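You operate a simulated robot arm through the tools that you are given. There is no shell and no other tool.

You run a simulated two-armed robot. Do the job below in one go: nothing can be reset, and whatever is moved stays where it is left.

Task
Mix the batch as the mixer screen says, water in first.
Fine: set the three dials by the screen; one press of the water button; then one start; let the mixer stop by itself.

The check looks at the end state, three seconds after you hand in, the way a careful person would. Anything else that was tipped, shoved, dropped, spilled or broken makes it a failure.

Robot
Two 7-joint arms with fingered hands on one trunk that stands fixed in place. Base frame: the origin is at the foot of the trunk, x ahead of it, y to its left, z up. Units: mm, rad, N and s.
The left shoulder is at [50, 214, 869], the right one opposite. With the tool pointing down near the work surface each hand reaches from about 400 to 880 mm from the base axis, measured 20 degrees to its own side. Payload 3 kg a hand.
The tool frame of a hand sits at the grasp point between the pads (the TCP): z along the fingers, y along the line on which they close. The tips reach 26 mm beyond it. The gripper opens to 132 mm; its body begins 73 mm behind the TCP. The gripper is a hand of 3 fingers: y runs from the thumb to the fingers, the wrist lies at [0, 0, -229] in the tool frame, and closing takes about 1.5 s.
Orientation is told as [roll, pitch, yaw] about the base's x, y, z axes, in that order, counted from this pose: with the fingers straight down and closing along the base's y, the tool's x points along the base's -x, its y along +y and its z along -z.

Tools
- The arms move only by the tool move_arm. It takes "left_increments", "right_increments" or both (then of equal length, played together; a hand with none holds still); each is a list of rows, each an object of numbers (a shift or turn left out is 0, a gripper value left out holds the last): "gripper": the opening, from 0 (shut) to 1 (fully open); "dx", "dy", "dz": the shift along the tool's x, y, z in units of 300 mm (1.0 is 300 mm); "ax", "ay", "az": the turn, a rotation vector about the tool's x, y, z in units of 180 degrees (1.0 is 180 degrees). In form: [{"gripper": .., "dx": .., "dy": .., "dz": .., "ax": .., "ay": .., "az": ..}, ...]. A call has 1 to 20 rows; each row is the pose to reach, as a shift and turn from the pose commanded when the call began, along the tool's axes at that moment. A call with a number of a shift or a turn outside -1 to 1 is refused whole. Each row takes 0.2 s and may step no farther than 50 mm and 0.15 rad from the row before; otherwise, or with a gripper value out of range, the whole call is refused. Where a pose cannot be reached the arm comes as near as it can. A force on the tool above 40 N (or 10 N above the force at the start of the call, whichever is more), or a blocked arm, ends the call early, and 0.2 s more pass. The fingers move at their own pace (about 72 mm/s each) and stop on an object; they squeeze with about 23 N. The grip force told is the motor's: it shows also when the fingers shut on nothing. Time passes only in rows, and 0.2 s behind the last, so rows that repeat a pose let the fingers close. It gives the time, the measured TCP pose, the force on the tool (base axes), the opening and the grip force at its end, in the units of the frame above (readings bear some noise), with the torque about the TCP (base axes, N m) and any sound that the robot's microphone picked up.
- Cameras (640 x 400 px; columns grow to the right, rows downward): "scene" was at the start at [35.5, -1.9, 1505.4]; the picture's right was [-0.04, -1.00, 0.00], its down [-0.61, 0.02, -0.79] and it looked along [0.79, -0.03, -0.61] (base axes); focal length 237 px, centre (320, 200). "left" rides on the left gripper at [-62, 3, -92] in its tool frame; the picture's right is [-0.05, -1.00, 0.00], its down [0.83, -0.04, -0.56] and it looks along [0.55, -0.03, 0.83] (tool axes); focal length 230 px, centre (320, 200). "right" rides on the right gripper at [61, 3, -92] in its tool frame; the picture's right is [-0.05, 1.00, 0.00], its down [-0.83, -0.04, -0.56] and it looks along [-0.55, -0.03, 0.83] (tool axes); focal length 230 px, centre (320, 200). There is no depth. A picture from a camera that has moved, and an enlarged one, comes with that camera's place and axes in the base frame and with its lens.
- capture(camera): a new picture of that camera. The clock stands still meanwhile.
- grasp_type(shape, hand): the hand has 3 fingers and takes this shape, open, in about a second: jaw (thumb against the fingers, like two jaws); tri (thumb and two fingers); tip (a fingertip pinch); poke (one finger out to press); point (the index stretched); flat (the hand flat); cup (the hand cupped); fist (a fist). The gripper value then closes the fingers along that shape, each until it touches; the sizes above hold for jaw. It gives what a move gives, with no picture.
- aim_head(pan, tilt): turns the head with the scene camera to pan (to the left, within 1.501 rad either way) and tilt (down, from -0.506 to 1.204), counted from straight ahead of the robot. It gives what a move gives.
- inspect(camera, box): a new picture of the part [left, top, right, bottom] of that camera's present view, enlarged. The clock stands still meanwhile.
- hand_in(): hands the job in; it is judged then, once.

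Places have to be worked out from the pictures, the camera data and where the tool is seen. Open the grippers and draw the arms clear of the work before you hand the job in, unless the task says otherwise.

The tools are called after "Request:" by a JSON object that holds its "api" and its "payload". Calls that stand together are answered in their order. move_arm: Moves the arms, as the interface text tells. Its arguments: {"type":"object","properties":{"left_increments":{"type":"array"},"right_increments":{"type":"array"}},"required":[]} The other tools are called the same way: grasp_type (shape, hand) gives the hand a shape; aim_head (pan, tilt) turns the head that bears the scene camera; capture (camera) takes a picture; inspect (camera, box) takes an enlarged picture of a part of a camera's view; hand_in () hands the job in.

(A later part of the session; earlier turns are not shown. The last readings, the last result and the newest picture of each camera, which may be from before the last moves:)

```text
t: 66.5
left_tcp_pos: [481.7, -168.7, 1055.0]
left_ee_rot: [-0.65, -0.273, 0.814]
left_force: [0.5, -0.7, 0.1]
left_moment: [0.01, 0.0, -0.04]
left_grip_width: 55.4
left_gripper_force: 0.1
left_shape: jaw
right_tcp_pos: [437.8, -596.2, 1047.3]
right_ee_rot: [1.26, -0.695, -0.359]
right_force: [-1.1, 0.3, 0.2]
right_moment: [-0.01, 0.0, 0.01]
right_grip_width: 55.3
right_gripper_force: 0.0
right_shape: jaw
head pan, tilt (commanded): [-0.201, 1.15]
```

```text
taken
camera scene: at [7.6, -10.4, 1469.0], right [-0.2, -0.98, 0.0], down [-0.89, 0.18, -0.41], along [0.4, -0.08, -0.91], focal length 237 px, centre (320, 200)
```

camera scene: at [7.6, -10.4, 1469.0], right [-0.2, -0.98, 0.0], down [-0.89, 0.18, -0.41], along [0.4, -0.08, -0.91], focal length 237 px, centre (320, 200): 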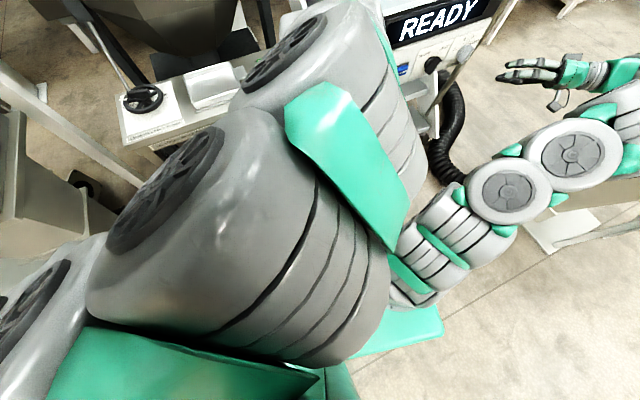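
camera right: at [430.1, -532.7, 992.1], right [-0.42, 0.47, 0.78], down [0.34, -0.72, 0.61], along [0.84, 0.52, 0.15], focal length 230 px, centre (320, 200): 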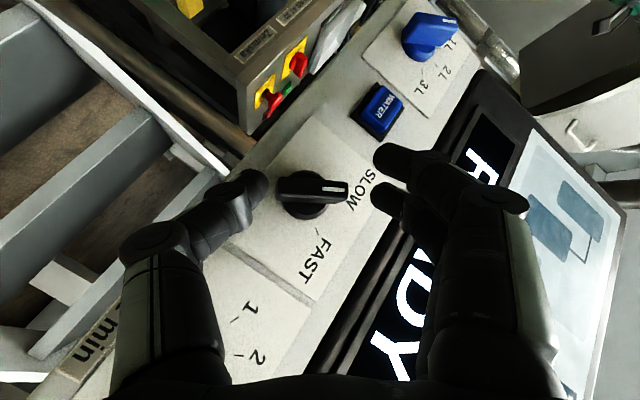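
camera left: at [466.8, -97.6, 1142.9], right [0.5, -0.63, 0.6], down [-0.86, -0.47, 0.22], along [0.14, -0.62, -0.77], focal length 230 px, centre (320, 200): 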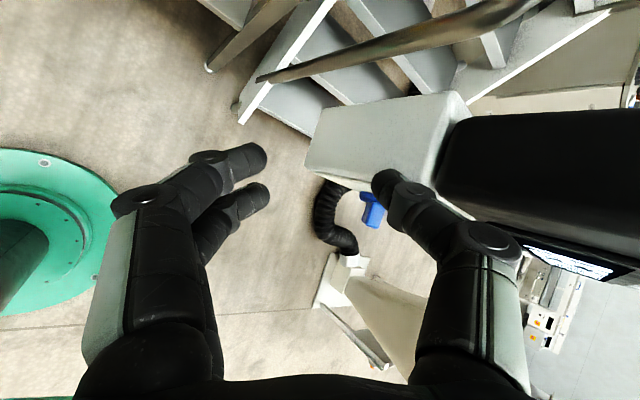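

The left elbow has come right up against the head, so this reach-across is unsuitable. I back the left arm out the way it came.

Request:
{"api": "move_arm", "payload": {"left_increments": [{"gripper": 0.42, "dx": -0.034, "dy": 0.0207, "dz": -0.072, "ax": -0.0251, "ay": 0.0199, "az": 0.0203}, {"gripper": 0.42, "dx": -0.0681, "dy": 0.0413, "dz": -0.1441, "ax": -0.0502, "ay": 0.0397, "az": 0.0407}, {"gripper": 0.42, "dx": -0.1021, "dy": 0.062, "dz": -0.2161, "ax": -0.0753, "ay": 0.0596, "az": 0.061}, {"gripper": 0.42, "dx": -0.1362, "dy": 0.0827, "dz": -0.2882, "ax": -0.1004, "ay": 0.0795, "az": 0.0813}, {"gripper": 0.42, "dx": -0.1702, "dy": 0.1034, "dz": -0.3602, "ax": -0.1255, "ay": 0.0994, "az": 0.1016}, {"gripper": 0.42, "dx": -0.2043, "dy": 0.124, "dz": -0.4323, "ax": -0.1506, "ay": 0.1192, "az": 0.122}, {"gripper": 0.42, "dx": -0.2383, "dy": 0.1447, "dz": -0.5043, "ax": -0.1757, "ay": 0.1391, "az": 0.1423}]}}

Request:
{"api": "capture", "payload": {"camera": "scene"}}

```text
t: 68.1
left_tcp_pos: [420.9, -48.1, 1165.9]
left_ee_rot: [0.01, -0.007, 0.249]
left_force: [-0.7, 0.3, 0.3]
left_moment: [-0.03, 0.01, -0.03]
left_grip_width: 55.7
left_gripper_force: 0.0
left_shape: jaw
right_tcp_pos: [438.1, -596.6, 1047.8]
right_ee_rot: [1.257, -0.695, -0.358]
right_force: [0.3, -0.4, -0.7]
right_moment: [-0.02, -0.02, -0.03]
right_grip_width: 55.1
right_gripper_force: 0.0
right_shape: jaw
head pan, tilt (commanded): [-0.201, 1.15]
```

```text
taken
camera scene: at [7.6, -10.4, 1469.0], right [-0.2, -0.98, 0.0], down [-0.89, 0.18, -0.41], along [0.4, -0.08, -0.91], focal length 237 px, centre (320, 200)
```

scene: 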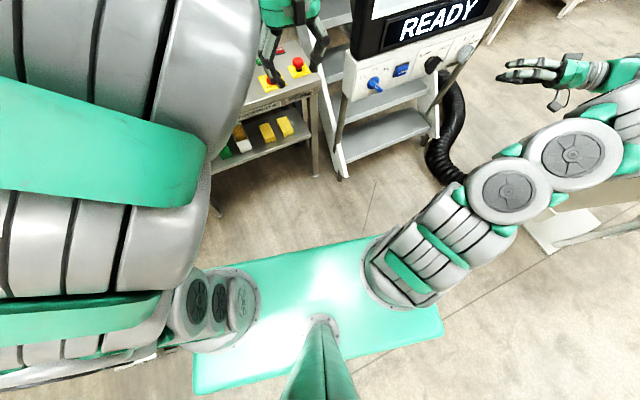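

The left arm is clear again. I park the left hand back at the left and bring the right hand to its earlier comfortable attitude before the speed dial, as a start for sliding left to the water dial.

Request:
{"api": "move_arm", "payload": {"left_increments": [{"dx": -0.0256, "dy": 0.1374, "dz": -0.0067}, {"dx": -0.0511, "dy": 0.2749, "dz": -0.0134}, {"dx": -0.0767, "dy": 0.4123, "dz": -0.0201}, {"dx": -0.1023, "dy": 0.5497, "dz": -0.0269}, {"dx": -0.1279, "dy": 0.6871, "dz": -0.0336}, {"dx": -0.1534, "dy": 0.8246, "dz": -0.0403}, {"dx": -0.179, "dy": 0.962, "dz": -0.047}]}}

Request:
{"api": "aim_head", "payload": {"pan": -0.45, "tilt": 0.7}}

Request:
{"api": "move_arm", "payload": {"right_increments": [{"gripper": 0.42, "dx": 0.0024, "dy": 0.0049, "dz": 0.0485, "ax": 0.024, "ay": 0.0146, "az": -0.0319}, {"gripper": 0.42, "dx": 0.0049, "dy": 0.0099, "dz": 0.0969, "ax": 0.0479, "ay": 0.0291, "az": -0.0638}, {"gripper": 0.42, "dx": 0.0073, "dy": 0.0148, "dz": 0.1454, "ax": 0.0719, "ay": 0.0437, "az": -0.0958}, {"gripper": 0.42, "dx": 0.0097, "dy": 0.0197, "dz": 0.1939, "ax": 0.0959, "ay": 0.0582, "az": -0.1277}, {"gripper": 0.42, "dx": 0.0122, "dy": 0.0247, "dz": 0.2424, "ax": 0.1199, "ay": 0.0728, "az": -0.1596}, {"gripper": 0.42, "dx": 0.0146, "dy": 0.0296, "dz": 0.2908, "ax": 0.1438, "ay": 0.0873, "az": -0.1915}, {"gripper": 0.42, "dx": 0.017, "dy": 0.0345, "dz": 0.3393, "ax": 0.1678, "ay": 0.1019, "az": -0.2234}, {"gripper": 0.42, "dx": 0.0194, "dy": 0.0394, "dz": 0.3878, "ax": 0.1918, "ay": 0.1164, "az": -0.2554}, {"gripper": 0.42, "dx": 0.0219, "dy": 0.0444, "dz": 0.4362, "ax": 0.2157, "ay": 0.131, "az": -0.2873}, {"gripper": 0.42, "dx": 0.0243, "dy": 0.0493, "dz": 0.4847, "ax": 0.2397, "ay": 0.1455, "az": -0.3192}]}}

Request:
{"api": "capture", "payload": {"camera": "scene"}}

Request:
{"api": "capture", "payload": {"camera": "right"}}

```text
t: 69.7
left_tcp_pos: [397.3, 244.3, 1182.7]
left_ee_rot: [0.006, -0.008, 0.253]
left_force: [0.8, 0.1, -0.8]
left_moment: [-0.03, -0.04, 0.02]
left_grip_width: 55.6
left_gripper_force: 0.0
left_shape: jaw
right_tcp_pos: [436.6, -598.2, 1048.2]
right_ee_rot: [1.258, -0.695, -0.356]
right_force: [0.3, 0.5, -0.3]
right_moment: [-0.02, 0.0, -0.01]
right_grip_width: 55.2
right_gripper_force: 0.1
right_shape: jaw
head pan, tilt (commanded): [-0.201, 1.15]
```

```text
t: 70.6
left_tcp_pos: [399.3, 243.6, 1183.7]
left_ee_rot: [0.007, -0.008, 0.253]
left_force: [-1.0, -0.7, 0.0]
left_moment: [-0.03, -0.03, 0.0]
left_grip_width: 55.6
left_gripper_force: 0.0
left_shape: jaw
right_tcp_pos: [437.6, -596.9, 1049.1]
right_ee_rot: [1.259, -0.694, -0.358]
right_force: [-0.2, -0.2, -0.3]
right_moment: [0.05, 0.0, -0.02]
right_grip_width: 55.2
right_gripper_force: 0.1
right_shape: jaw
head pan, tilt (commanded): [-0.45, 0.7]
```

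```text
t: 72.8
left_tcp_pos: [398.0, 242.6, 1182.1]
left_ee_rot: [0.007, -0.008, 0.251]
left_force: [0.6, 0.5, 0.6]
left_moment: [-0.04, -0.02, 0.02]
left_grip_width: 55.7
left_gripper_force: 0.1
left_shape: jaw
right_tcp_pos: [500.6, -468.7, 1020.2]
right_ee_rot: [-0.527, -0.615, 1.039]
right_force: [-0.4, -0.4, -0.5]
right_moment: [0.0, -0.04, 0.0]
right_grip_width: 55.5
right_gripper_force: 0.1
right_shape: jaw
right hand out of reach, approached as far as the arm can: row 6
head pan, tilt (commanded): [-0.45, 0.7]
```

```text
taken
camera scene: at [25.7, -35.4, 1502.1], right [-0.44, -0.9, 0.0], down [-0.58, 0.28, -0.76], along [0.69, -0.33, -0.64], focal length 237 px, centre (320, 200)
```

scene: 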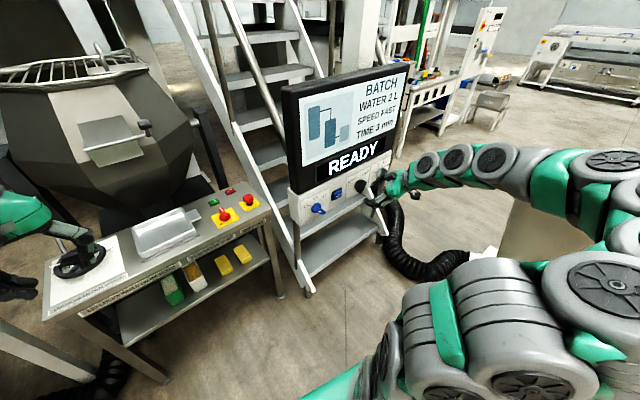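

```text
taken
camera right: at [412.3, -525.5, 1047.8], right [-0.58, 0.72, -0.38], down [-0.01, 0.46, 0.89], along [0.82, 0.52, -0.26], focal length 230 px, centre (320, 200)
```

right: 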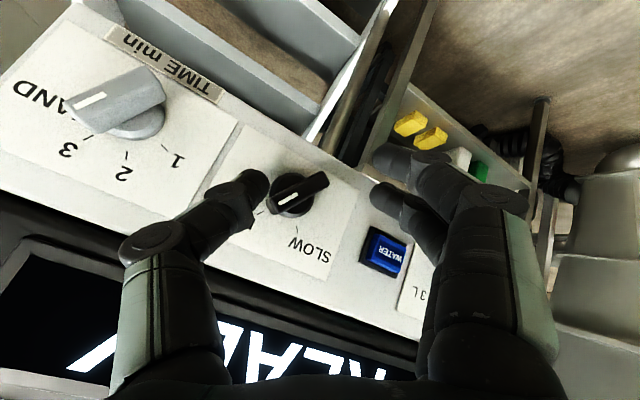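

Reached. Now I slide the right hand left along the panel toward the water dial, keeping the attitude, and see how far it can go.

Request:
{"api": "move_arm", "payload": {"right_increments": [{"gripper": 0.42, "dx": -0.0926, "dy": 0.1295, "dz": -0.0008}, {"gripper": 0.42, "dx": -0.1852, "dy": 0.259, "dz": -0.0017}, {"gripper": 0.42, "dx": -0.2777, "dy": 0.3885, "dz": -0.0025}, {"gripper": 0.42, "dx": -0.3703, "dy": 0.518, "dz": -0.0033}]}}

Request:
{"api": "capture", "payload": {"camera": "right"}}

Request:
{"api": "capture", "payload": {"camera": "scene"}}

```text
t: 73.8
left_tcp_pos: [399.1, 242.9, 1182.9]
left_ee_rot: [0.006, -0.01, 0.251]
left_force: [0.1, 0.5, -0.4]
left_moment: [-0.03, -0.02, -0.03]
left_grip_width: 55.4
left_gripper_force: 0.0
left_shape: jaw
right_tcp_pos: [484.5, -300.5, 1052.2]
right_ee_rot: [-0.518, -0.611, 1.038]
right_force: [-0.1, 0.1, 0.5]
right_moment: [0.0, 0.04, -0.01]
right_grip_width: 55.2
right_gripper_force: 0.1
right_shape: jaw
right hand out of reach, approached as far as the arm can: row 3, 4
head pan, tilt (commanded): [-0.45, 0.7]
```

```text
taken
camera right: at [395.6, -357.2, 1081.3], right [-0.58, 0.72, -0.37], down [-0.01, 0.46, 0.89], along [0.81, 0.52, -0.26], focal length 230 px, centre (320, 200)
```

right: 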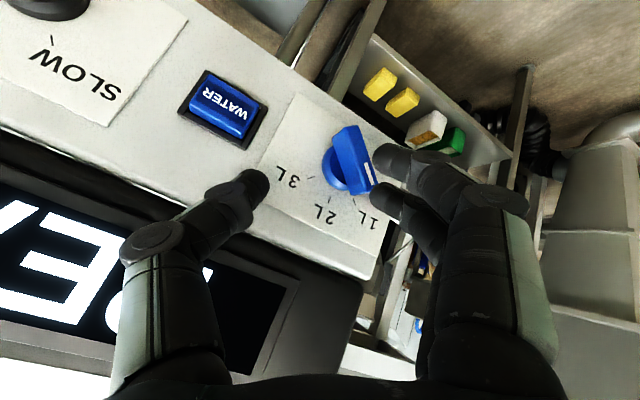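

```text
taken
camera scene: at [25.6, -35.4, 1502.1], right [-0.44, -0.9, 0.0], down [-0.58, 0.28, -0.76], along [0.69, -0.33, -0.64], focal length 237 px, centre (320, 200)
```

scene: 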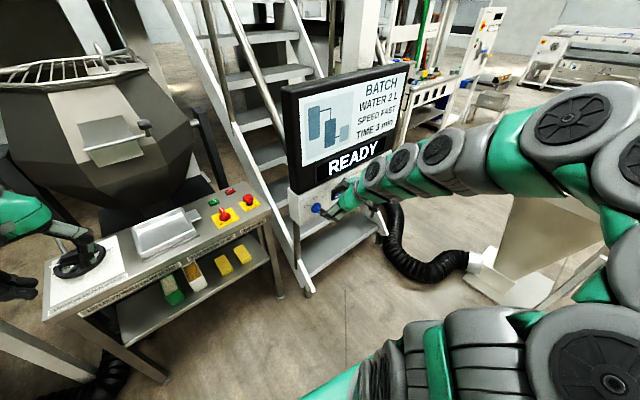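

Almost there: the hand is 24 mm right of and 45 mm above the water dial at 54 mm from the panel. I zoom to measure the knob.

Request:
{"api": "inspect", "payload": {"camera": "right", "box": [240, 90, 440, 230]}}

```text
2.86 times, centred on (340, 160) of right
camera zoom: at [395.6, -357.2, 1081.3], right [-0.58, 0.72, -0.37], down [-0.01, 0.46, 0.89], along [0.81, 0.52, -0.26], focal length 657 px, centre (263, 314)
```

zoom: 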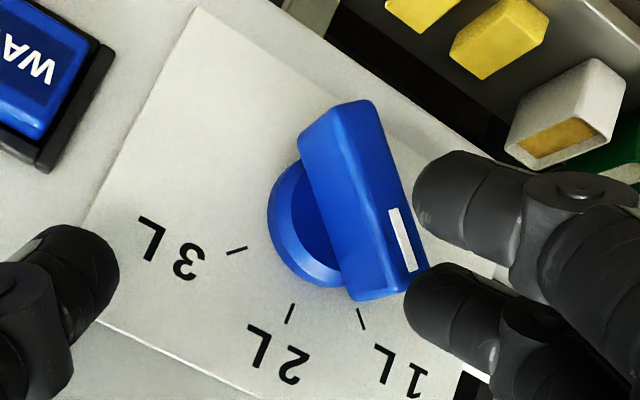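

The hand camera puts the water dial at [529, -263, 1008], agreeing with the first estimate. I shift 27 mm toward the finger side first, staying above the handle, and check reach.

Request:
{"api": "move_arm", "payload": {"right_increments": [{"gripper": 0.42, "dx": -0.007, "dy": 0.045}, {"gripper": 0.42, "dx": -0.0143, "dy": 0.0913}]}}

Request:
{"api": "inspect", "payload": {"camera": "right", "box": [220, 90, 420, 230]}}

```text
t: 74.4
left_tcp_pos: [397.4, 243.0, 1182.6]
left_ee_rot: [0.007, -0.006, 0.25]
left_force: [-0.5, -0.6, 0.5]
left_moment: [-0.01, 0.01, 0.0]
left_grip_width: 55.7
left_gripper_force: 0.0
left_shape: jaw
right_tcp_pos: [484.4, -286.7, 1060.1]
right_ee_rot: [-0.524, -0.614, 1.038]
right_force: [1.0, 0.2, 0.4]
right_moment: [0.02, 0.04, 0.03]
right_grip_width: 55.3
right_gripper_force: 0.1
right_shape: jaw
right hand out of reach, approached as far as the arm can: row 1, 2
head pan, tilt (commanded): [-0.45, 0.7]
```

```text
2.86 times, centred on (320, 160) of right
camera zoom: at [396.1, -344.1, 1089.1], right [-0.58, 0.72, -0.38], down [-0.01, 0.46, 0.89], along [0.82, 0.52, -0.26], focal length 657 px, centre (320, 314)
```

zoom: 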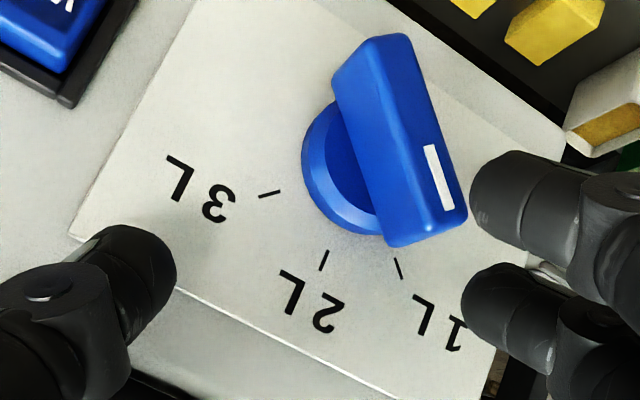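

The arm cannot come lower-left in this attitude. Since it prefers pointing left, I turn the hand 70 degrees clockwise about the panel normal with the fingers closed, to use the closed tips as a pusher on the handle's lower right side.

Request:
{"api": "move_arm", "payload": {"right_increments": [{"gripper": 0.42, "dx": 0.0195, "dy": 0.0077, "dz": 0.0017, "ax": -0.025, "ay": -0.0176, "az": 0.0306}, {"gripper": 0.3, "dx": 0.039, "dy": 0.0154, "dz": 0.0034, "ax": -0.0499, "ay": -0.0353, "az": 0.0611}, {"gripper": 0.2, "dx": 0.0586, "dy": 0.0231, "dz": 0.0051, "ax": -0.0749, "ay": -0.0529, "az": 0.0917}, {"gripper": 0.0, "dx": 0.0781, "dy": 0.0308, "dz": 0.0068, "ax": -0.0998, "ay": -0.0706, "az": 0.1222}, {"gripper": 0.0, "dx": 0.0976, "dy": 0.0385, "dz": 0.0085, "ax": -0.1248, "ay": -0.0882, "az": 0.1528}, {"gripper": 0.0, "dx": 0.1171, "dy": 0.0462, "dz": 0.0102, "ax": -0.1497, "ay": -0.1059, "az": 0.1833}, {"gripper": 0.0, "dx": 0.1367, "dy": 0.0539, "dz": 0.0119, "ax": -0.1747, "ay": -0.1235, "az": 0.2139}, {"gripper": 0.0, "dx": 0.1562, "dy": 0.0616, "dz": 0.0136, "ax": -0.1996, "ay": -0.1412, "az": 0.2444}, {"gripper": 0.0, "dx": 0.1757, "dy": 0.0693, "dz": 0.0153, "ax": -0.2246, "ay": -0.1588, "az": 0.275}]}}

Request:
{"api": "capture", "payload": {"camera": "right"}}

Request:
{"api": "capture", "payload": {"camera": "scene"}}

```text
t: 76.4
left_tcp_pos: [397.4, 242.9, 1182.2]
left_ee_rot: [0.007, -0.007, 0.251]
left_force: [0.3, -0.4, 0.7]
left_moment: [-0.02, 0.01, 0.02]
left_grip_width: 55.4
left_gripper_force: 0.0
left_shape: jaw
right_tcp_pos: [452.3, -308.9, 1018.5]
right_ee_rot: [1.206, -0.83, -0.286]
right_force: [1.0, -0.4, 0.2]
right_moment: [0.01, 0.03, -0.01]
right_grip_width: 0.4
right_gripper_force: 23.0
right_shape: jaw
head pan, tilt (commanded): [-0.45, 0.7]
```

```text
taken
camera right: at [366.0, -370.5, 996.4], right [-0.53, 0.53, 0.67], down [0.27, -0.64, 0.72], along [0.8, 0.56, 0.19], focal length 230 px, centre (320, 200)
```

right: 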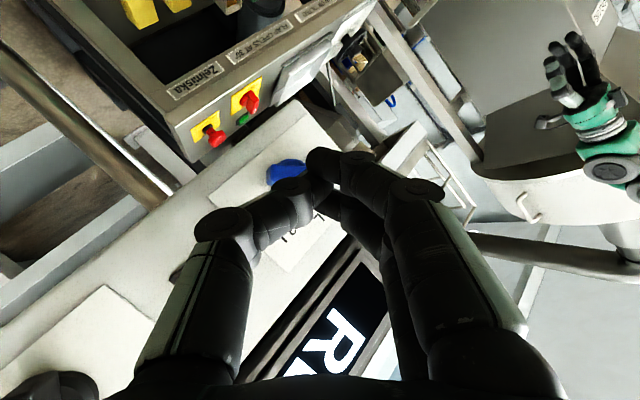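

```text
taken
camera scene: at [25.7, -35.5, 1502.1], right [-0.44, -0.9, 0.0], down [-0.58, 0.28, -0.76], along [0.69, -0.33, -0.64], focal length 237 px, centre (320, 200)
```

scene: 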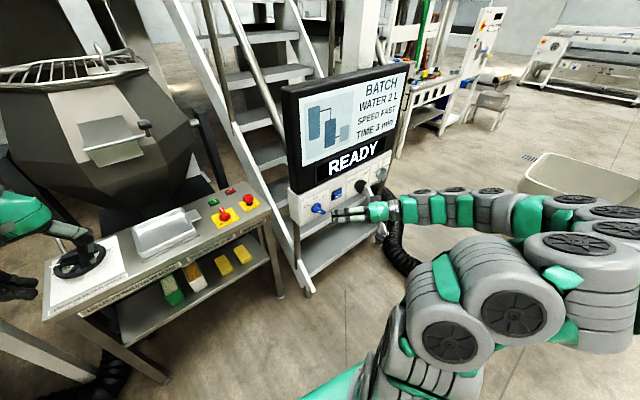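

This attitude is fully reachable at the water dial. I place the closed fingertips above the right end of the handle (about 33 mm right, 22 mm up) and come in to 62 mm, then check.

Request:
{"api": "move_arm", "payload": {"right_increments": [{"gripper": 0.0, "dx": -0.0376, "dy": 0.0066, "dz": -0.027}, {"gripper": 0.0, "dx": -0.0859, "dy": -0.0273, "dz": 0.0319}]}}

Request:
{"api": "inspect", "payload": {"camera": "right", "box": [200, 100, 440, 260]}}

Request:
{"api": "inspect", "payload": {"camera": "scene", "box": [280, 170, 400, 260]}}

```text
t: 77.0
left_tcp_pos: [397.7, 243.9, 1182.7]
left_ee_rot: [0.008, -0.008, 0.252]
left_force: [0.1, 0.4, 0.4]
left_moment: [0.0, 0.03, -0.03]
left_grip_width: 55.6
left_gripper_force: 0.1
left_shape: jaw
right_tcp_pos: [478.7, -310.6, 1030.0]
right_ee_rot: [1.202, -0.832, -0.284]
right_force: [-0.2, -0.8, -0.4]
right_moment: [0.01, 0.02, -0.01]
right_grip_width: 0.1
right_gripper_force: 22.5
right_shape: jaw
head pan, tilt (commanded): [-0.45, 0.7]
```

```text
2.50 times, centred on (320, 180) of right
camera zoom: at [392.4, -372.3, 1007.7], right [-0.53, 0.53, 0.67], down [0.27, -0.64, 0.72], along [0.8, 0.56, 0.19], focal length 575 px, centre (320, 250)
```

zoom: 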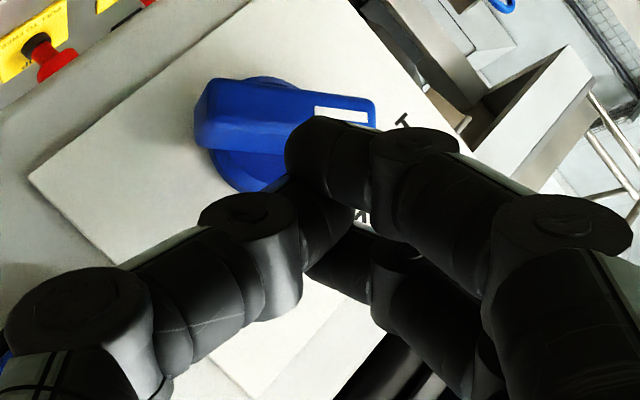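

```text
4.44 times, centred on (340, 215) of scene
camera zoom: at [25.7, -35.5, 1502.1], right [-0.44, -0.9, 0.0], down [-0.58, 0.28, -0.76], along [0.69, -0.33, -0.64], focal length 1054 px, centre (231, 133)
```

zoom: 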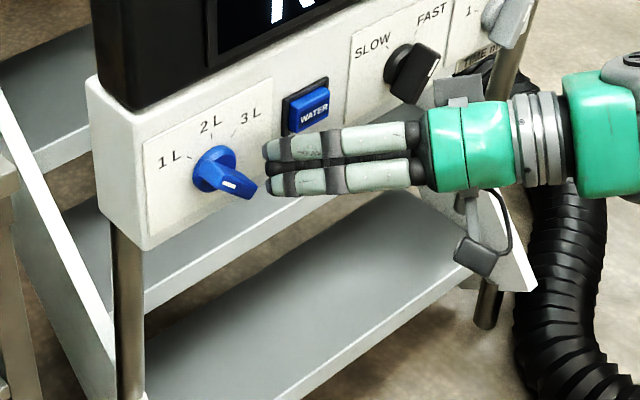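

The tips hover level with the handle's middle, slightly up and right of it. I move in to 38 mm from the panel, a little further right, so they sit above the handle's lower right half without touching.

Request:
{"api": "move_arm", "payload": {"right_increments": [{"gripper": 0.0, "dx": -0.0227, "dy": -0.0223, "dz": 0.0253}, {"gripper": 0.0, "dx": -0.0453, "dy": -0.0447, "dz": 0.0507}]}}

Request:
{"api": "inspect", "payload": {"camera": "right", "box": [200, 100, 440, 260]}}

Request:
{"api": "inspect", "payload": {"camera": "scene", "box": [290, 180, 360, 230]}}

```text
t: 77.6
left_tcp_pos: [400.3, 243.6, 1182.3]
left_ee_rot: [0.007, -0.009, 0.249]
left_force: [-0.6, 0.6, 0.3]
left_moment: [-0.03, 0.01, -0.01]
left_grip_width: 55.4
left_gripper_force: 0.1
left_shape: jaw
right_tcp_pos: [504.3, -307.9, 1028.1]
right_ee_rot: [1.201, -0.832, -0.286]
right_force: [-0.3, -0.2, 0.6]
right_moment: [-0.01, 0.0, 0.03]
right_grip_width: 0.0
right_gripper_force: 23.4
right_shape: jaw
head pan, tilt (commanded): [-0.45, 0.7]
```

```text
2.50 times, centred on (320, 180) of right
camera zoom: at [416.5, -370.0, 1006.2], right [-0.53, 0.53, 0.67], down [0.27, -0.64, 0.72], along [0.81, 0.56, 0.19], focal length 575 px, centre (320, 250)
```

zoom: 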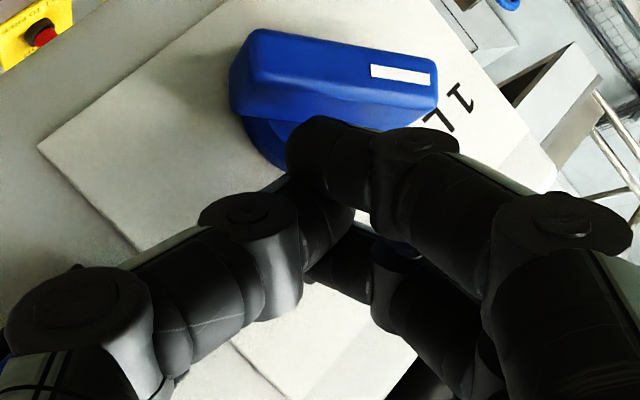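

```text
8.00 times, centred on (325, 205) of scene
camera zoom: at [25.7, -35.5, 1502.1], right [-0.44, -0.9, 0.0], down [-0.58, 0.28, -0.76], along [0.69, -0.33, -0.64], focal length 1898 px, centre (280, 160)
```

zoom: 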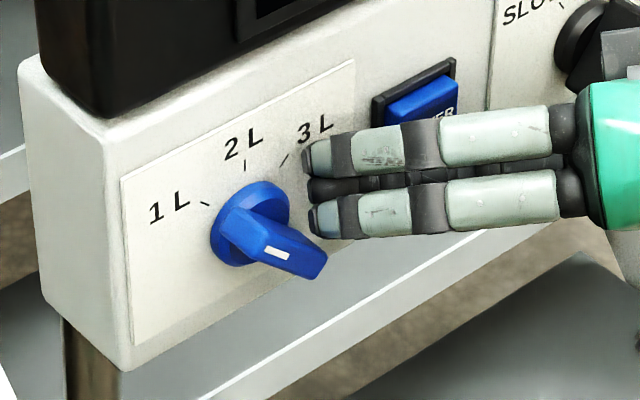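

The lower finger is right next to the handle's right side. I push down in small steps (21 mm total along the arc) and watch force and screen.

Request:
{"api": "move_arm", "payload": {"right_increments": [{"gripper": 0.0, "dx": 0.0102, "dy": -0.0077, "dz": 0.0039}, {"gripper": 0.0, "dx": 0.0205, "dy": -0.0153, "dz": 0.008}, {"gripper": 0.0, "dx": 0.0308, "dy": -0.0228, "dz": 0.0121}, {"gripper": 0.0, "dx": 0.0422, "dy": -0.0316, "dz": 0.0164}, {"gripper": 0.0, "dx": 0.0536, "dy": -0.0404, "dz": 0.0206}]}}

Request:
{"api": "inspect", "payload": {"camera": "right", "box": [200, 100, 440, 260]}}

Request:
{"api": "inspect", "payload": {"camera": "scene", "box": [280, 130, 400, 230]}}

```text
t: 78.8
left_tcp_pos: [398.4, 243.1, 1183.2]
left_ee_rot: [0.008, -0.01, 0.252]
left_force: [-0.1, -0.4, -0.2]
left_moment: [0.01, -0.01, 0.01]
left_grip_width: 55.4
left_gripper_force: 0.1
left_shape: jaw
right_tcp_pos: [502.6, -304.9, 1007.3]
right_ee_rot: [1.202, -0.833, -0.284]
right_force: [-0.7, -0.4, -0.6]
right_moment: [-0.01, 0.01, 0.0]
right_grip_width: 0.0
right_gripper_force: 22.9
right_shape: jaw
head pan, tilt (commanded): [-0.45, 0.7]
```

```text
2.50 times, centred on (320, 180) of right
camera zoom: at [415.5, -367.8, 985.3], right [-0.53, 0.53, 0.67], down [0.27, -0.64, 0.72], along [0.8, 0.56, 0.19], focal length 575 px, centre (320, 250)
```

zoom: 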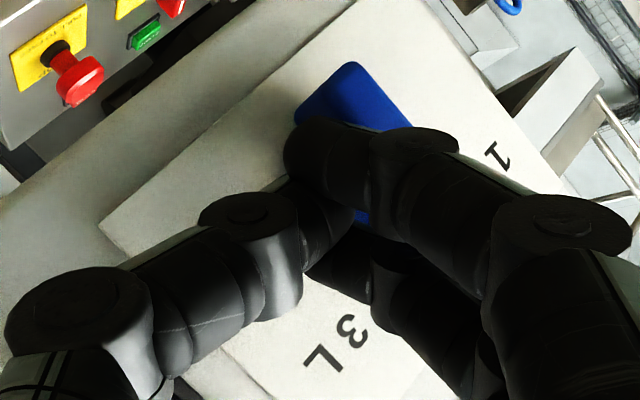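

```text
4.00 times, centred on (340, 180) of scene
camera zoom: at [25.7, -35.5, 1502.1], right [-0.44, -0.9, 0.0], down [-0.58, 0.28, -0.76], along [0.69, -0.33, -0.64], focal length 949 px, centre (240, 280)
```

zoom: 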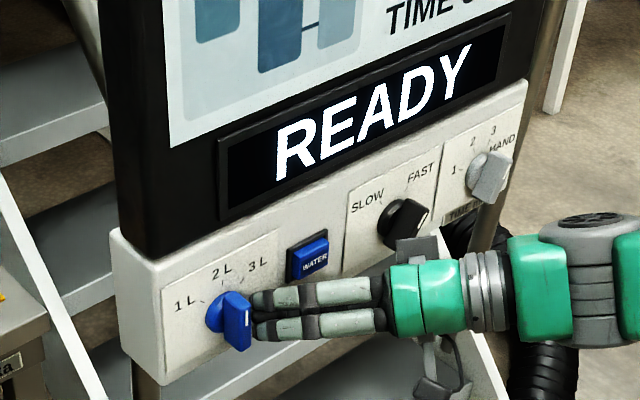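

The handle swung and the screen still says READY. I back off to read the dial.

Request:
{"api": "move_arm", "payload": {"right_increments": [{"gripper": 0.0, "dx": 0.028, "dy": 0.01, "dz": -0.045}, {"gripper": 0.0, "dx": 0.085, "dy": 0.046, "dz": -0.14}]}}

Request:
{"api": "inspect", "payload": {"camera": "scene", "box": [290, 180, 360, 230]}}

Request:
{"api": "inspect", "payload": {"camera": "right", "box": [200, 80, 440, 240]}}

```text
t: 79.4
left_tcp_pos: [399.2, 243.8, 1182.9]
left_ee_rot: [0.005, -0.008, 0.252]
left_force: [-0.3, -0.1, -0.1]
left_moment: [-0.02, -0.02, -0.01]
left_grip_width: 55.6
left_gripper_force: 0.0
left_shape: jaw
right_tcp_pos: [455.5, -328.2, 1006.8]
right_ee_rot: [1.201, -0.832, -0.285]
right_force: [0.3, 0.0, 1.1]
right_moment: [-0.02, -0.02, 0.01]
right_grip_width: 0.0
right_gripper_force: 22.5
right_shape: jaw
head pan, tilt (commanded): [-0.45, 0.7]
```

```text
8.00 times, centred on (325, 205) of scene
camera zoom: at [25.7, -35.4, 1502.1], right [-0.44, -0.9, 0.0], down [-0.58, 0.28, -0.76], along [0.69, -0.33, -0.64], focal length 1898 px, centre (280, 160)
```

zoom: 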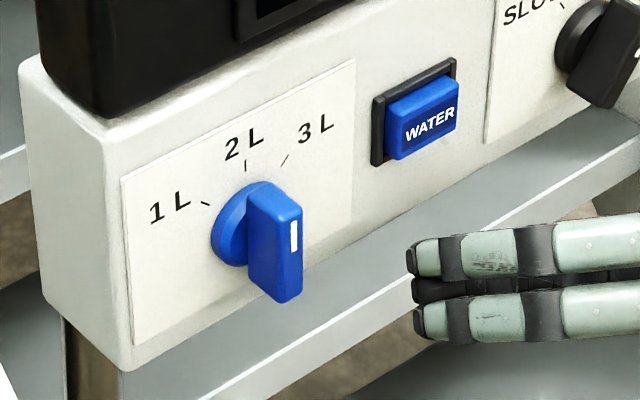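

```text
2.50 times, centred on (320, 160) of right
camera zoom: at [369.0, -390.4, 985.7], right [-0.53, 0.53, 0.66], down [0.27, -0.64, 0.72], along [0.8, 0.56, 0.19], focal length 575 px, centre (320, 300)
```

zoom: 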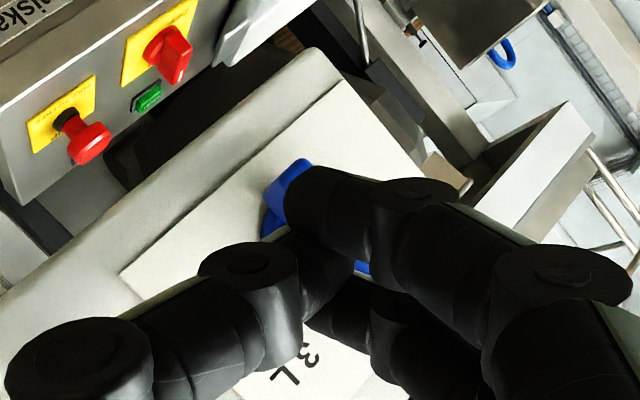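

It looks to point about straight up to 2 L. I zoom hard to judge the mark against the 2 L tick.

Request:
{"api": "inspect", "payload": {"camera": "scene", "box": [304, 196, 336, 220]}}

Request:
{"api": "inspect", "payload": {"camera": "scene", "box": [310, 120, 410, 200]}}

```text
16.00 times, centred on (320, 208) of scene
camera zoom: at [25.7, -35.4, 1502.1], right [-0.44, -0.9, 0.0], down [-0.58, 0.28, -0.76], along [0.69, -0.33, -0.64], focal length 3796 px, centre (320, 72)
```

zoom: 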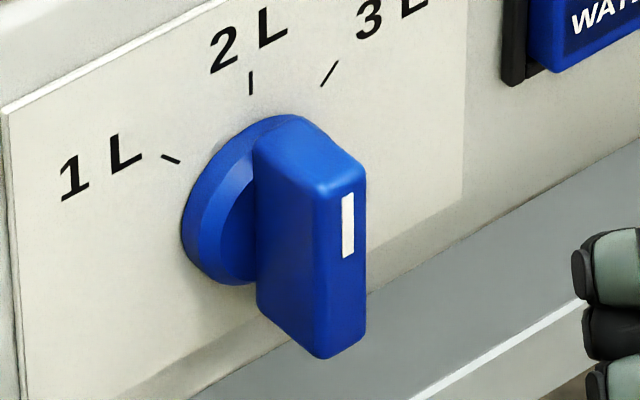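

```text
5.00 times, centred on (360, 160) of scene
camera zoom: at [25.7, -35.4, 1502.1], right [-0.44, -0.9, 0.0], down [-0.58, 0.28, -0.76], along [0.69, -0.33, -0.64], focal length 1186 px, centre (120, 400)
```

zoom: 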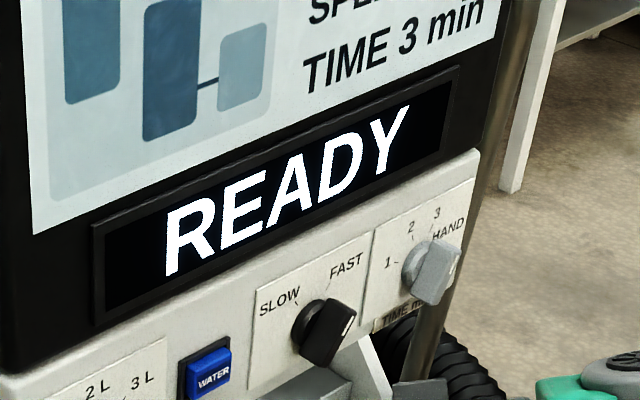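

The mark lines up with the 2 L tick, and the screen shows READY with speed on FAST and time on 3. Next is the WATER button: I open the right hand and switch it to poke, then look for the button.

Request:
{"api": "move_arm", "payload": {"right_increments": [{"gripper": 0.5}, {"gripper": 0.6}, {"gripper": 0.6}, {"gripper": 0.6}, {"gripper": 0.6}]}}

Request:
{"api": "grasp_type", "payload": {"shape": "poke", "hand": "right"}}

Request:
{"api": "capture", "payload": {"camera": "right"}}

Request:
{"api": "inspect", "payload": {"camera": "scene", "box": [300, 170, 400, 240]}}

```text
t: 80.6
left_tcp_pos: [399.0, 243.1, 1182.6]
left_ee_rot: [0.008, -0.008, 0.25]
left_force: [0.2, 0.3, 0.3]
left_moment: [-0.02, -0.05, -0.01]
left_grip_width: 55.7
left_gripper_force: 0.0
left_shape: jaw
right_tcp_pos: [456.4, -329.0, 1007.5]
right_ee_rot: [1.202, -0.833, -0.284]
right_force: [0.4, 0.6, 0.2]
right_moment: [0.01, 0.03, 0.02]
right_grip_width: 78.5
right_gripper_force: 0.2
right_shape: jaw
head pan, tilt (commanded): [-0.45, 0.7]
```

```text
t: 81.5
left_tcp_pos: [398.0, 243.6, 1182.4]
left_ee_rot: [0.007, -0.008, 0.251]
left_force: [0.3, -0.1, 0.5]
left_moment: [0.02, -0.04, -0.04]
left_grip_width: 55.7
left_gripper_force: 0.0
left_shape: jaw
right_tcp_pos: [457.0, -329.3, 1007.8]
right_ee_rot: [1.202, -0.831, -0.285]
right_force: [-0.8, 0.6, -0.1]
right_moment: [0.02, -0.02, 0.04]
right_grip_width: 0.0
right_gripper_force: 0.0
right_shape: poke
head pan, tilt (commanded): [-0.45, 0.7]
```

```text
taken
camera right: at [369.1, -390.1, 985.7], right [-0.53, 0.53, 0.67], down [0.27, -0.64, 0.72], along [0.8, 0.56, 0.19], focal length 230 px, centre (320, 200)
```

right: 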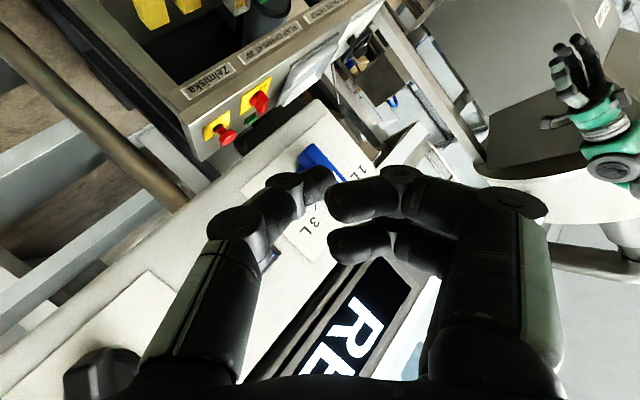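

```text
5.71 times, centred on (350, 205) of scene
camera zoom: at [25.7, -35.5, 1502.1], right [-0.44, -0.9, 0.0], down [-0.58, 0.28, -0.76], along [0.69, -0.33, -0.64], focal length 1356 px, centre (149, 171)
```

zoom: 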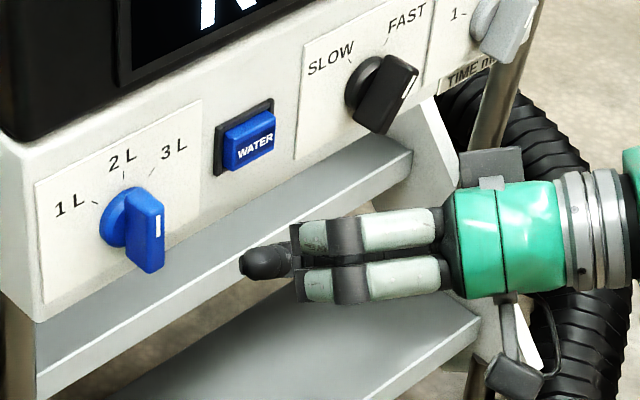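

The thumb tip stands where my model says, and the WATER button centre triangulates to about [540, -347, 1021]. I bring the thumb tip in front of it, about 23 mm off its face.

Request:
{"api": "move_arm", "payload": {"right_increments": [{"dx": -0.06, "dy": -0.0459, "dz": -0.0174}, {"dx": -0.12, "dy": -0.0918, "dz": -0.0349}, {"dx": -0.18, "dy": -0.1377, "dz": -0.0523}]}}

Request:
{"api": "inspect", "payload": {"camera": "scene", "box": [310, 170, 380, 220]}}

Request:
{"api": "inspect", "payload": {"camera": "right", "box": [200, 80, 440, 240]}}

```text
t: 82.3
left_tcp_pos: [397.6, 243.6, 1182.7]
left_ee_rot: [0.007, -0.007, 0.25]
left_force: [0.2, 0.4, 0.6]
left_moment: [0.0, 0.0, 0.0]
left_grip_width: 55.6
left_gripper_force: 0.2
left_shape: jaw
right_tcp_pos: [506.8, -374.1, 1023.1]
right_ee_rot: [1.201, -0.832, -0.285]
right_force: [0.3, 0.4, -0.2]
right_moment: [-0.02, -0.01, 0.03]
right_grip_width: 0.3
right_gripper_force: 0.0
right_shape: poke
head pan, tilt (commanded): [-0.45, 0.7]
```

```text
8.00 times, centred on (345, 195) of scene
camera zoom: at [25.7, -35.5, 1502.1], right [-0.44, -0.9, 0.0], down [-0.58, 0.28, -0.76], along [0.69, -0.33, -0.64], focal length 1898 px, centre (120, 240)
```

zoom: 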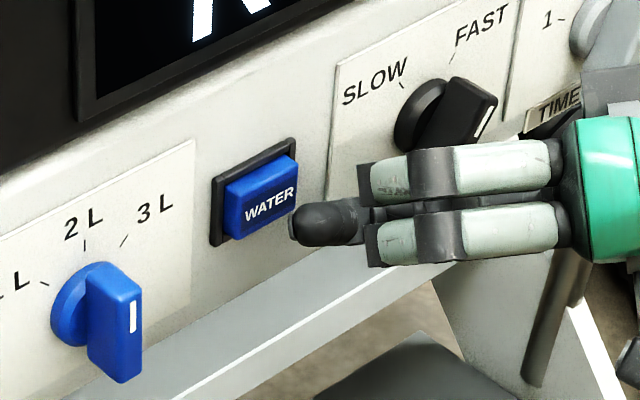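

```text
2.50 times, centred on (320, 160) of right
camera zoom: at [419.6, -436.0, 1002.3], right [-0.53, 0.53, 0.67], down [0.27, -0.64, 0.72], along [0.8, 0.56, 0.19], focal length 575 px, centre (320, 300)
```

zoom: 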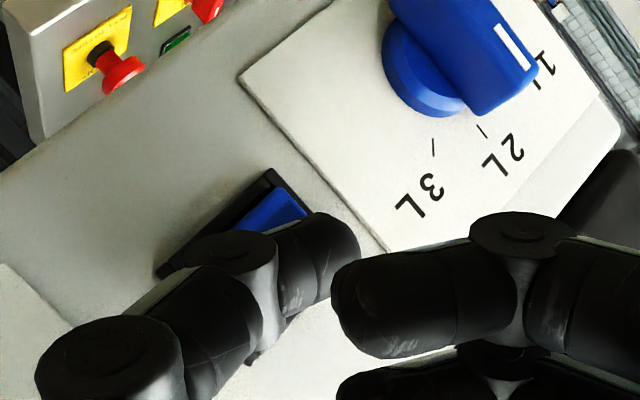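

The tip lines up to land on the middle of the WATER button when moved along the panel normal. I advance 20 mm in steps, watching for contact.

Request:
{"api": "move_arm", "payload": {"right_increments": [{"dx": -0.0154, "dy": -0.0109, "dz": 0.0188}, {"dx": -0.029, "dy": -0.0204, "dz": 0.0353}, {"dx": -0.0338, "dy": -0.0238, "dz": 0.0412}, {"dx": -0.0386, "dy": -0.0272, "dz": 0.0471}]}}

Request:
{"api": "inspect", "payload": {"camera": "scene", "box": [290, 120, 400, 220]}}

```text
t: 83.3
left_tcp_pos: [398.5, 243.3, 1181.7]
left_ee_rot: [0.008, -0.008, 0.25]
left_force: [-0.7, -0.5, 0.1]
left_moment: [-0.01, 0.02, -0.01]
left_grip_width: 55.6
left_gripper_force: 0.2
left_shape: jaw
right_tcp_pos: [526.0, -367.9, 1025.0]
right_ee_rot: [1.204, -0.832, -0.282]
right_force: [-4.5, -1.3, -1.1]
right_moment: [-0.04, 0.05, 0.04]
right_grip_width: 0.2
right_gripper_force: 0.0
right_shape: poke
head pan, tilt (commanded): [-0.45, 0.7]
heard: click
```

```text
4.00 times, centred on (345, 170) of scene
camera zoom: at [25.6, -35.5, 1502.1], right [-0.44, -0.9, 0.0], down [-0.58, 0.28, -0.76], along [0.69, -0.33, -0.64], focal length 949 px, centre (220, 320)
```

zoom: 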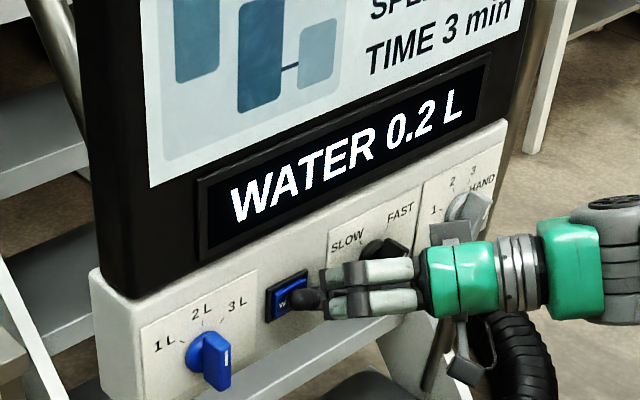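

A click was heard and the screen counts "WATER 0.2 L". I draw the finger straight back and let the water run.

Request:
{"api": "move_arm", "payload": {"right_increments": [{"dx": 0.0386, "dy": 0.0272, "dz": -0.0471}, {"dx": 0.0772, "dy": 0.0544, "dz": -0.0942}, {"dx": 0.116, "dy": 0.0816, "dz": -0.1413}, {"dx": 0.116, "dy": 0.0816, "dz": -0.1413}, {"dx": 0.116, "dy": 0.0816, "dz": -0.1413}]}}

Request:
{"api": "inspect", "payload": {"camera": "scene", "box": [290, 120, 400, 220]}}

```text
t: 84.5
left_tcp_pos: [398.4, 243.3, 1182.9]
left_ee_rot: [0.006, -0.009, 0.251]
left_force: [0.9, -0.4, -0.1]
left_moment: [0.04, -0.01, 0.01]
left_grip_width: 55.5
left_gripper_force: 0.1
left_shape: jaw
right_tcp_pos: [467.6, -383.5, 1025.3]
right_ee_rot: [1.202, -0.832, -0.285]
right_force: [0.4, -0.3, -0.1]
right_moment: [-0.01, -0.04, -0.01]
right_grip_width: 0.0
right_gripper_force: 0.1
right_shape: poke
head pan, tilt (commanded): [-0.45, 0.7]
```

```text
4.00 times, centred on (345, 170) of scene
camera zoom: at [25.7, -35.5, 1502.1], right [-0.44, -0.9, 0.0], down [-0.58, 0.28, -0.76], along [0.69, -0.33, -0.64], focal length 949 px, centre (220, 320)
```

zoom: 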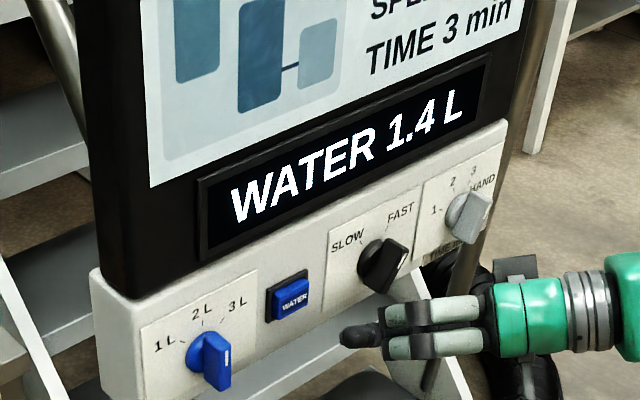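

Water is at 1.4 L and rising. Meanwhile I measure the START button: zooms from the right hand camera and the head camera.

Request:
{"api": "capture", "payload": {"camera": "right"}}

Request:
{"api": "aim_head", "payload": {"pan": 0.0, "tilt": 0.6}}

Request:
{"api": "capture", "payload": {"camera": "scene"}}

```text
taken
camera right: at [380.6, -445.2, 1003.2], right [-0.53, 0.53, 0.67], down [0.27, -0.64, 0.72], along [0.8, 0.56, 0.19], focal length 230 px, centre (320, 200)
```

right: 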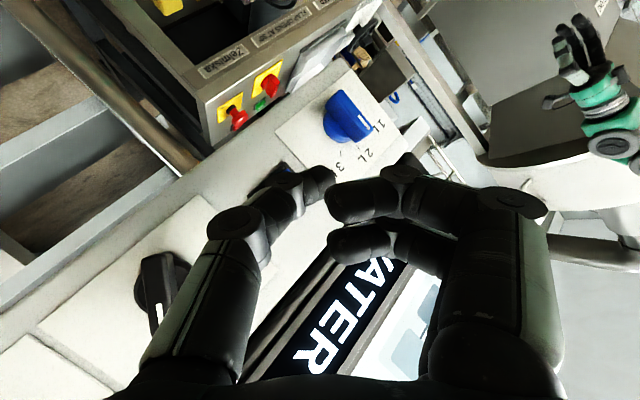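

```text
t: 85.4
left_tcp_pos: [398.6, 242.9, 1182.7]
left_ee_rot: [0.007, -0.01, 0.251]
left_force: [0.1, 1.1, -0.4]
left_moment: [0.0, -0.02, 0.03]
left_grip_width: 55.6
left_gripper_force: 0.0
left_shape: jaw
right_tcp_pos: [468.5, -383.8, 1025.2]
right_ee_rot: [1.2, -0.833, -0.284]
right_force: [0.3, -0.4, 0.0]
right_moment: [0.0, 0.01, 0.01]
right_grip_width: 0.0
right_gripper_force: 0.1
right_shape: poke
head pan, tilt (commanded): [0.0, 0.6]
```

```text
taken
camera scene: at [37.6, 1.4, 1510.7], right [0.0, -1.0, 0.0], down [-0.57, 0.0, -0.82], along [0.82, 0.0, -0.57], focal length 237 px, centre (320, 200)
```

scene: 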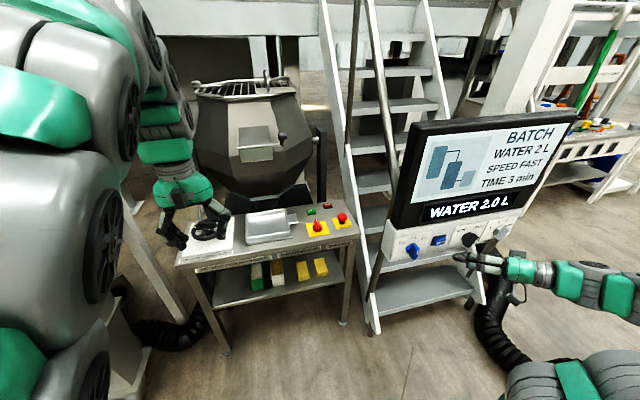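

The screen now shows WATER 2.0 L. I zoom both cameras on the START button.

Request:
{"api": "inspect", "payload": {"camera": "right", "box": [200, 40, 320, 140]}}

Request:
{"api": "inspect", "payload": {"camera": "scene", "box": [270, 180, 370, 255]}}

Request:
{"api": "inspect", "payload": {"camera": "scene", "box": [380, 100, 580, 260]}}

```text
4.00 times, centred on (260, 90) of right
camera zoom: at [380.6, -445.2, 1003.2], right [-0.53, 0.53, 0.67], down [0.27, -0.64, 0.72], along [0.8, 0.56, 0.19], focal length 920 px, centre (560, 640)
```

zoom: 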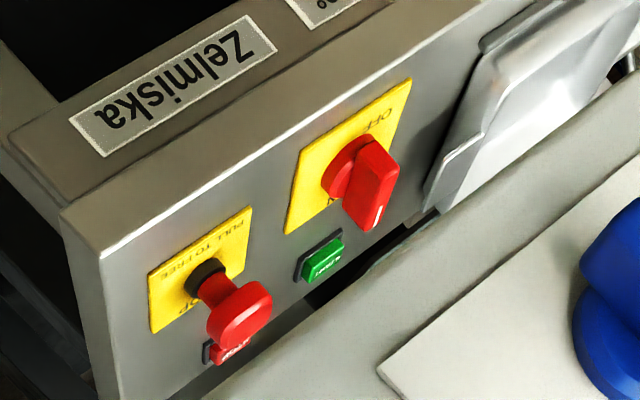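

```text
5.33 times, centred on (320, 218) of scene
camera zoom: at [37.6, 1.4, 1510.7], right [0.0, -1.0, 0.0], down [-0.57, 0.0, -0.82], along [0.82, 0.0, -0.57], focal length 1265 px, centre (320, 107)
```

zoom: 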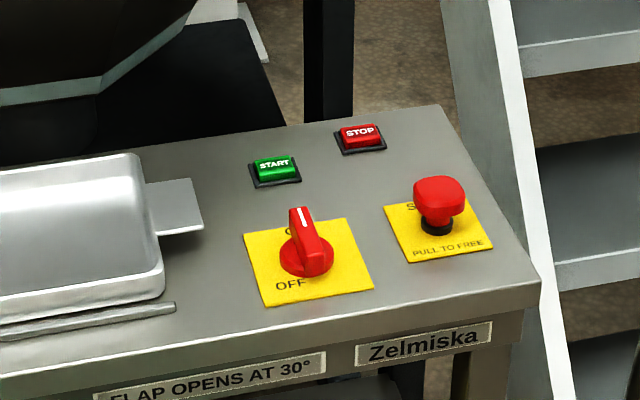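

```text
2.50 times, centred on (480, 180) of scene
camera zoom: at [37.6, 1.4, 1510.7], right [0.0, -1.0, 0.0], down [-0.57, 0.0, -0.82], along [0.82, 0.0, -0.57], focal length 593 px, centre (-80, 250)
```

zoom: 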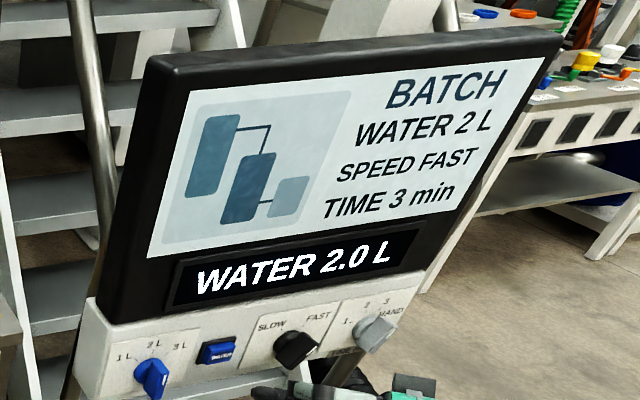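

START triangulates to about [965, 44, 808], the table top near z=800. I close the left fingers as a pusher and bring the left hand forward to [700, 80, 1000], pointing forward and 38 degrees down.

Request:
{"api": "move_arm", "payload": {"left_increments": [{"gripper": 0.3, "dx": -0.0933, "dy": -0.0862, "dz": 0.0678, "ax": 0.0068, "ay": -0.0316, "az": 0.014}, {"gripper": 0.15, "dx": -0.1867, "dy": -0.1724, "dz": 0.1356, "ax": 0.0136, "ay": -0.0632, "az": 0.028}, {"gripper": 0.0, "dx": -0.28, "dy": -0.2587, "dz": 0.2033, "ax": 0.0205, "ay": -0.0948, "az": 0.042}, {"gripper": 0.0, "dx": -0.3733, "dy": -0.3449, "dz": 0.2711, "ax": 0.0273, "ay": -0.1264, "az": 0.056}, {"gripper": 0.0, "dx": -0.4667, "dy": -0.4311, "dz": 0.3389, "ax": 0.0341, "ay": -0.158, "az": 0.07}, {"gripper": 0.0, "dx": -0.56, "dy": -0.5173, "dz": 0.4067, "ax": 0.0409, "ay": -0.1896, "az": 0.084}, {"gripper": 0.0, "dx": -0.6533, "dy": -0.6036, "dz": 0.4744, "ax": 0.0478, "ay": -0.2212, "az": 0.098}, {"gripper": 0.0, "dx": -0.7467, "dy": -0.6898, "dz": 0.5422, "ax": 0.0546, "ay": -0.2528, "az": 0.112}, {"gripper": 0.0, "dx": -0.84, "dy": -0.776, "dz": 0.61, "ax": 0.0614, "ay": -0.2844, "az": 0.126}]}}

Request:
{"api": "capture", "payload": {"camera": "scene"}}

Request:
{"api": "capture", "payload": {"camera": "left"}}

```text
t: 87.4
left_tcp_pos: [702.5, 82.0, 999.1]
left_ee_rot: [0.017, -0.914, -0.186]
left_force: [0.3, 0.1, -1.1]
left_moment: [-0.02, 0.01, -0.05]
left_grip_width: 0.0
left_gripper_force: 23.3
left_shape: jaw
right_tcp_pos: [466.9, -383.9, 1025.0]
right_ee_rot: [1.203, -0.832, -0.284]
right_force: [-0.5, -0.6, 0.6]
right_moment: [0.01, 0.0, 0.0]
right_grip_width: 0.1
right_gripper_force: 0.1
right_shape: poke
head pan, tilt (commanded): [0.0, 0.6]
```

```text
taken
camera scene: at [37.7, 1.6, 1510.7], right [0.0, -1.0, 0.0], down [-0.56, 0.0, -0.83], along [0.83, 0.0, -0.56], focal length 237 px, centre (320, 200)
```

scene: 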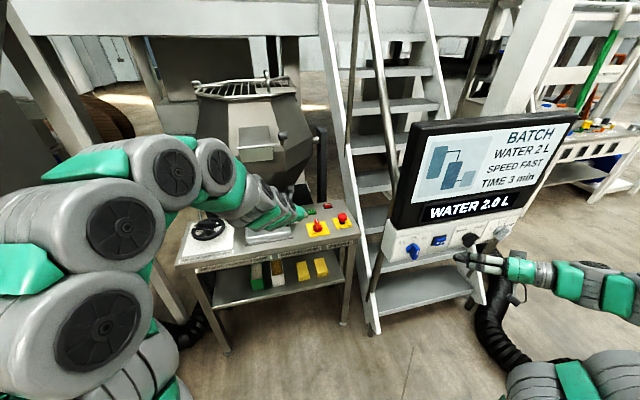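

```text
taken
camera left: at [667.9, 88.8, 1104.6], right [-0.14, -0.99, 0.03], down [-0.94, 0.12, -0.32], along [0.31, -0.07, -0.95], focal length 230 px, centre (320, 200)
```

left: 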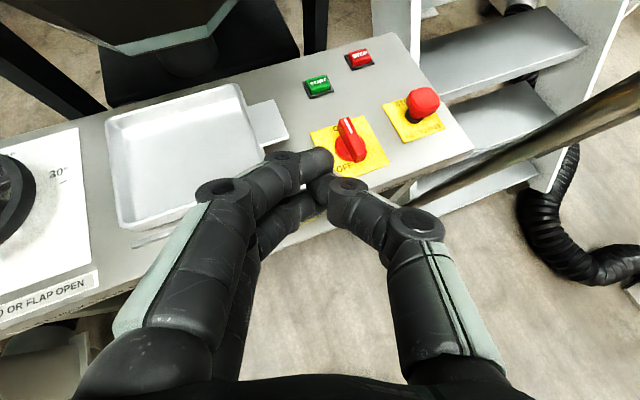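

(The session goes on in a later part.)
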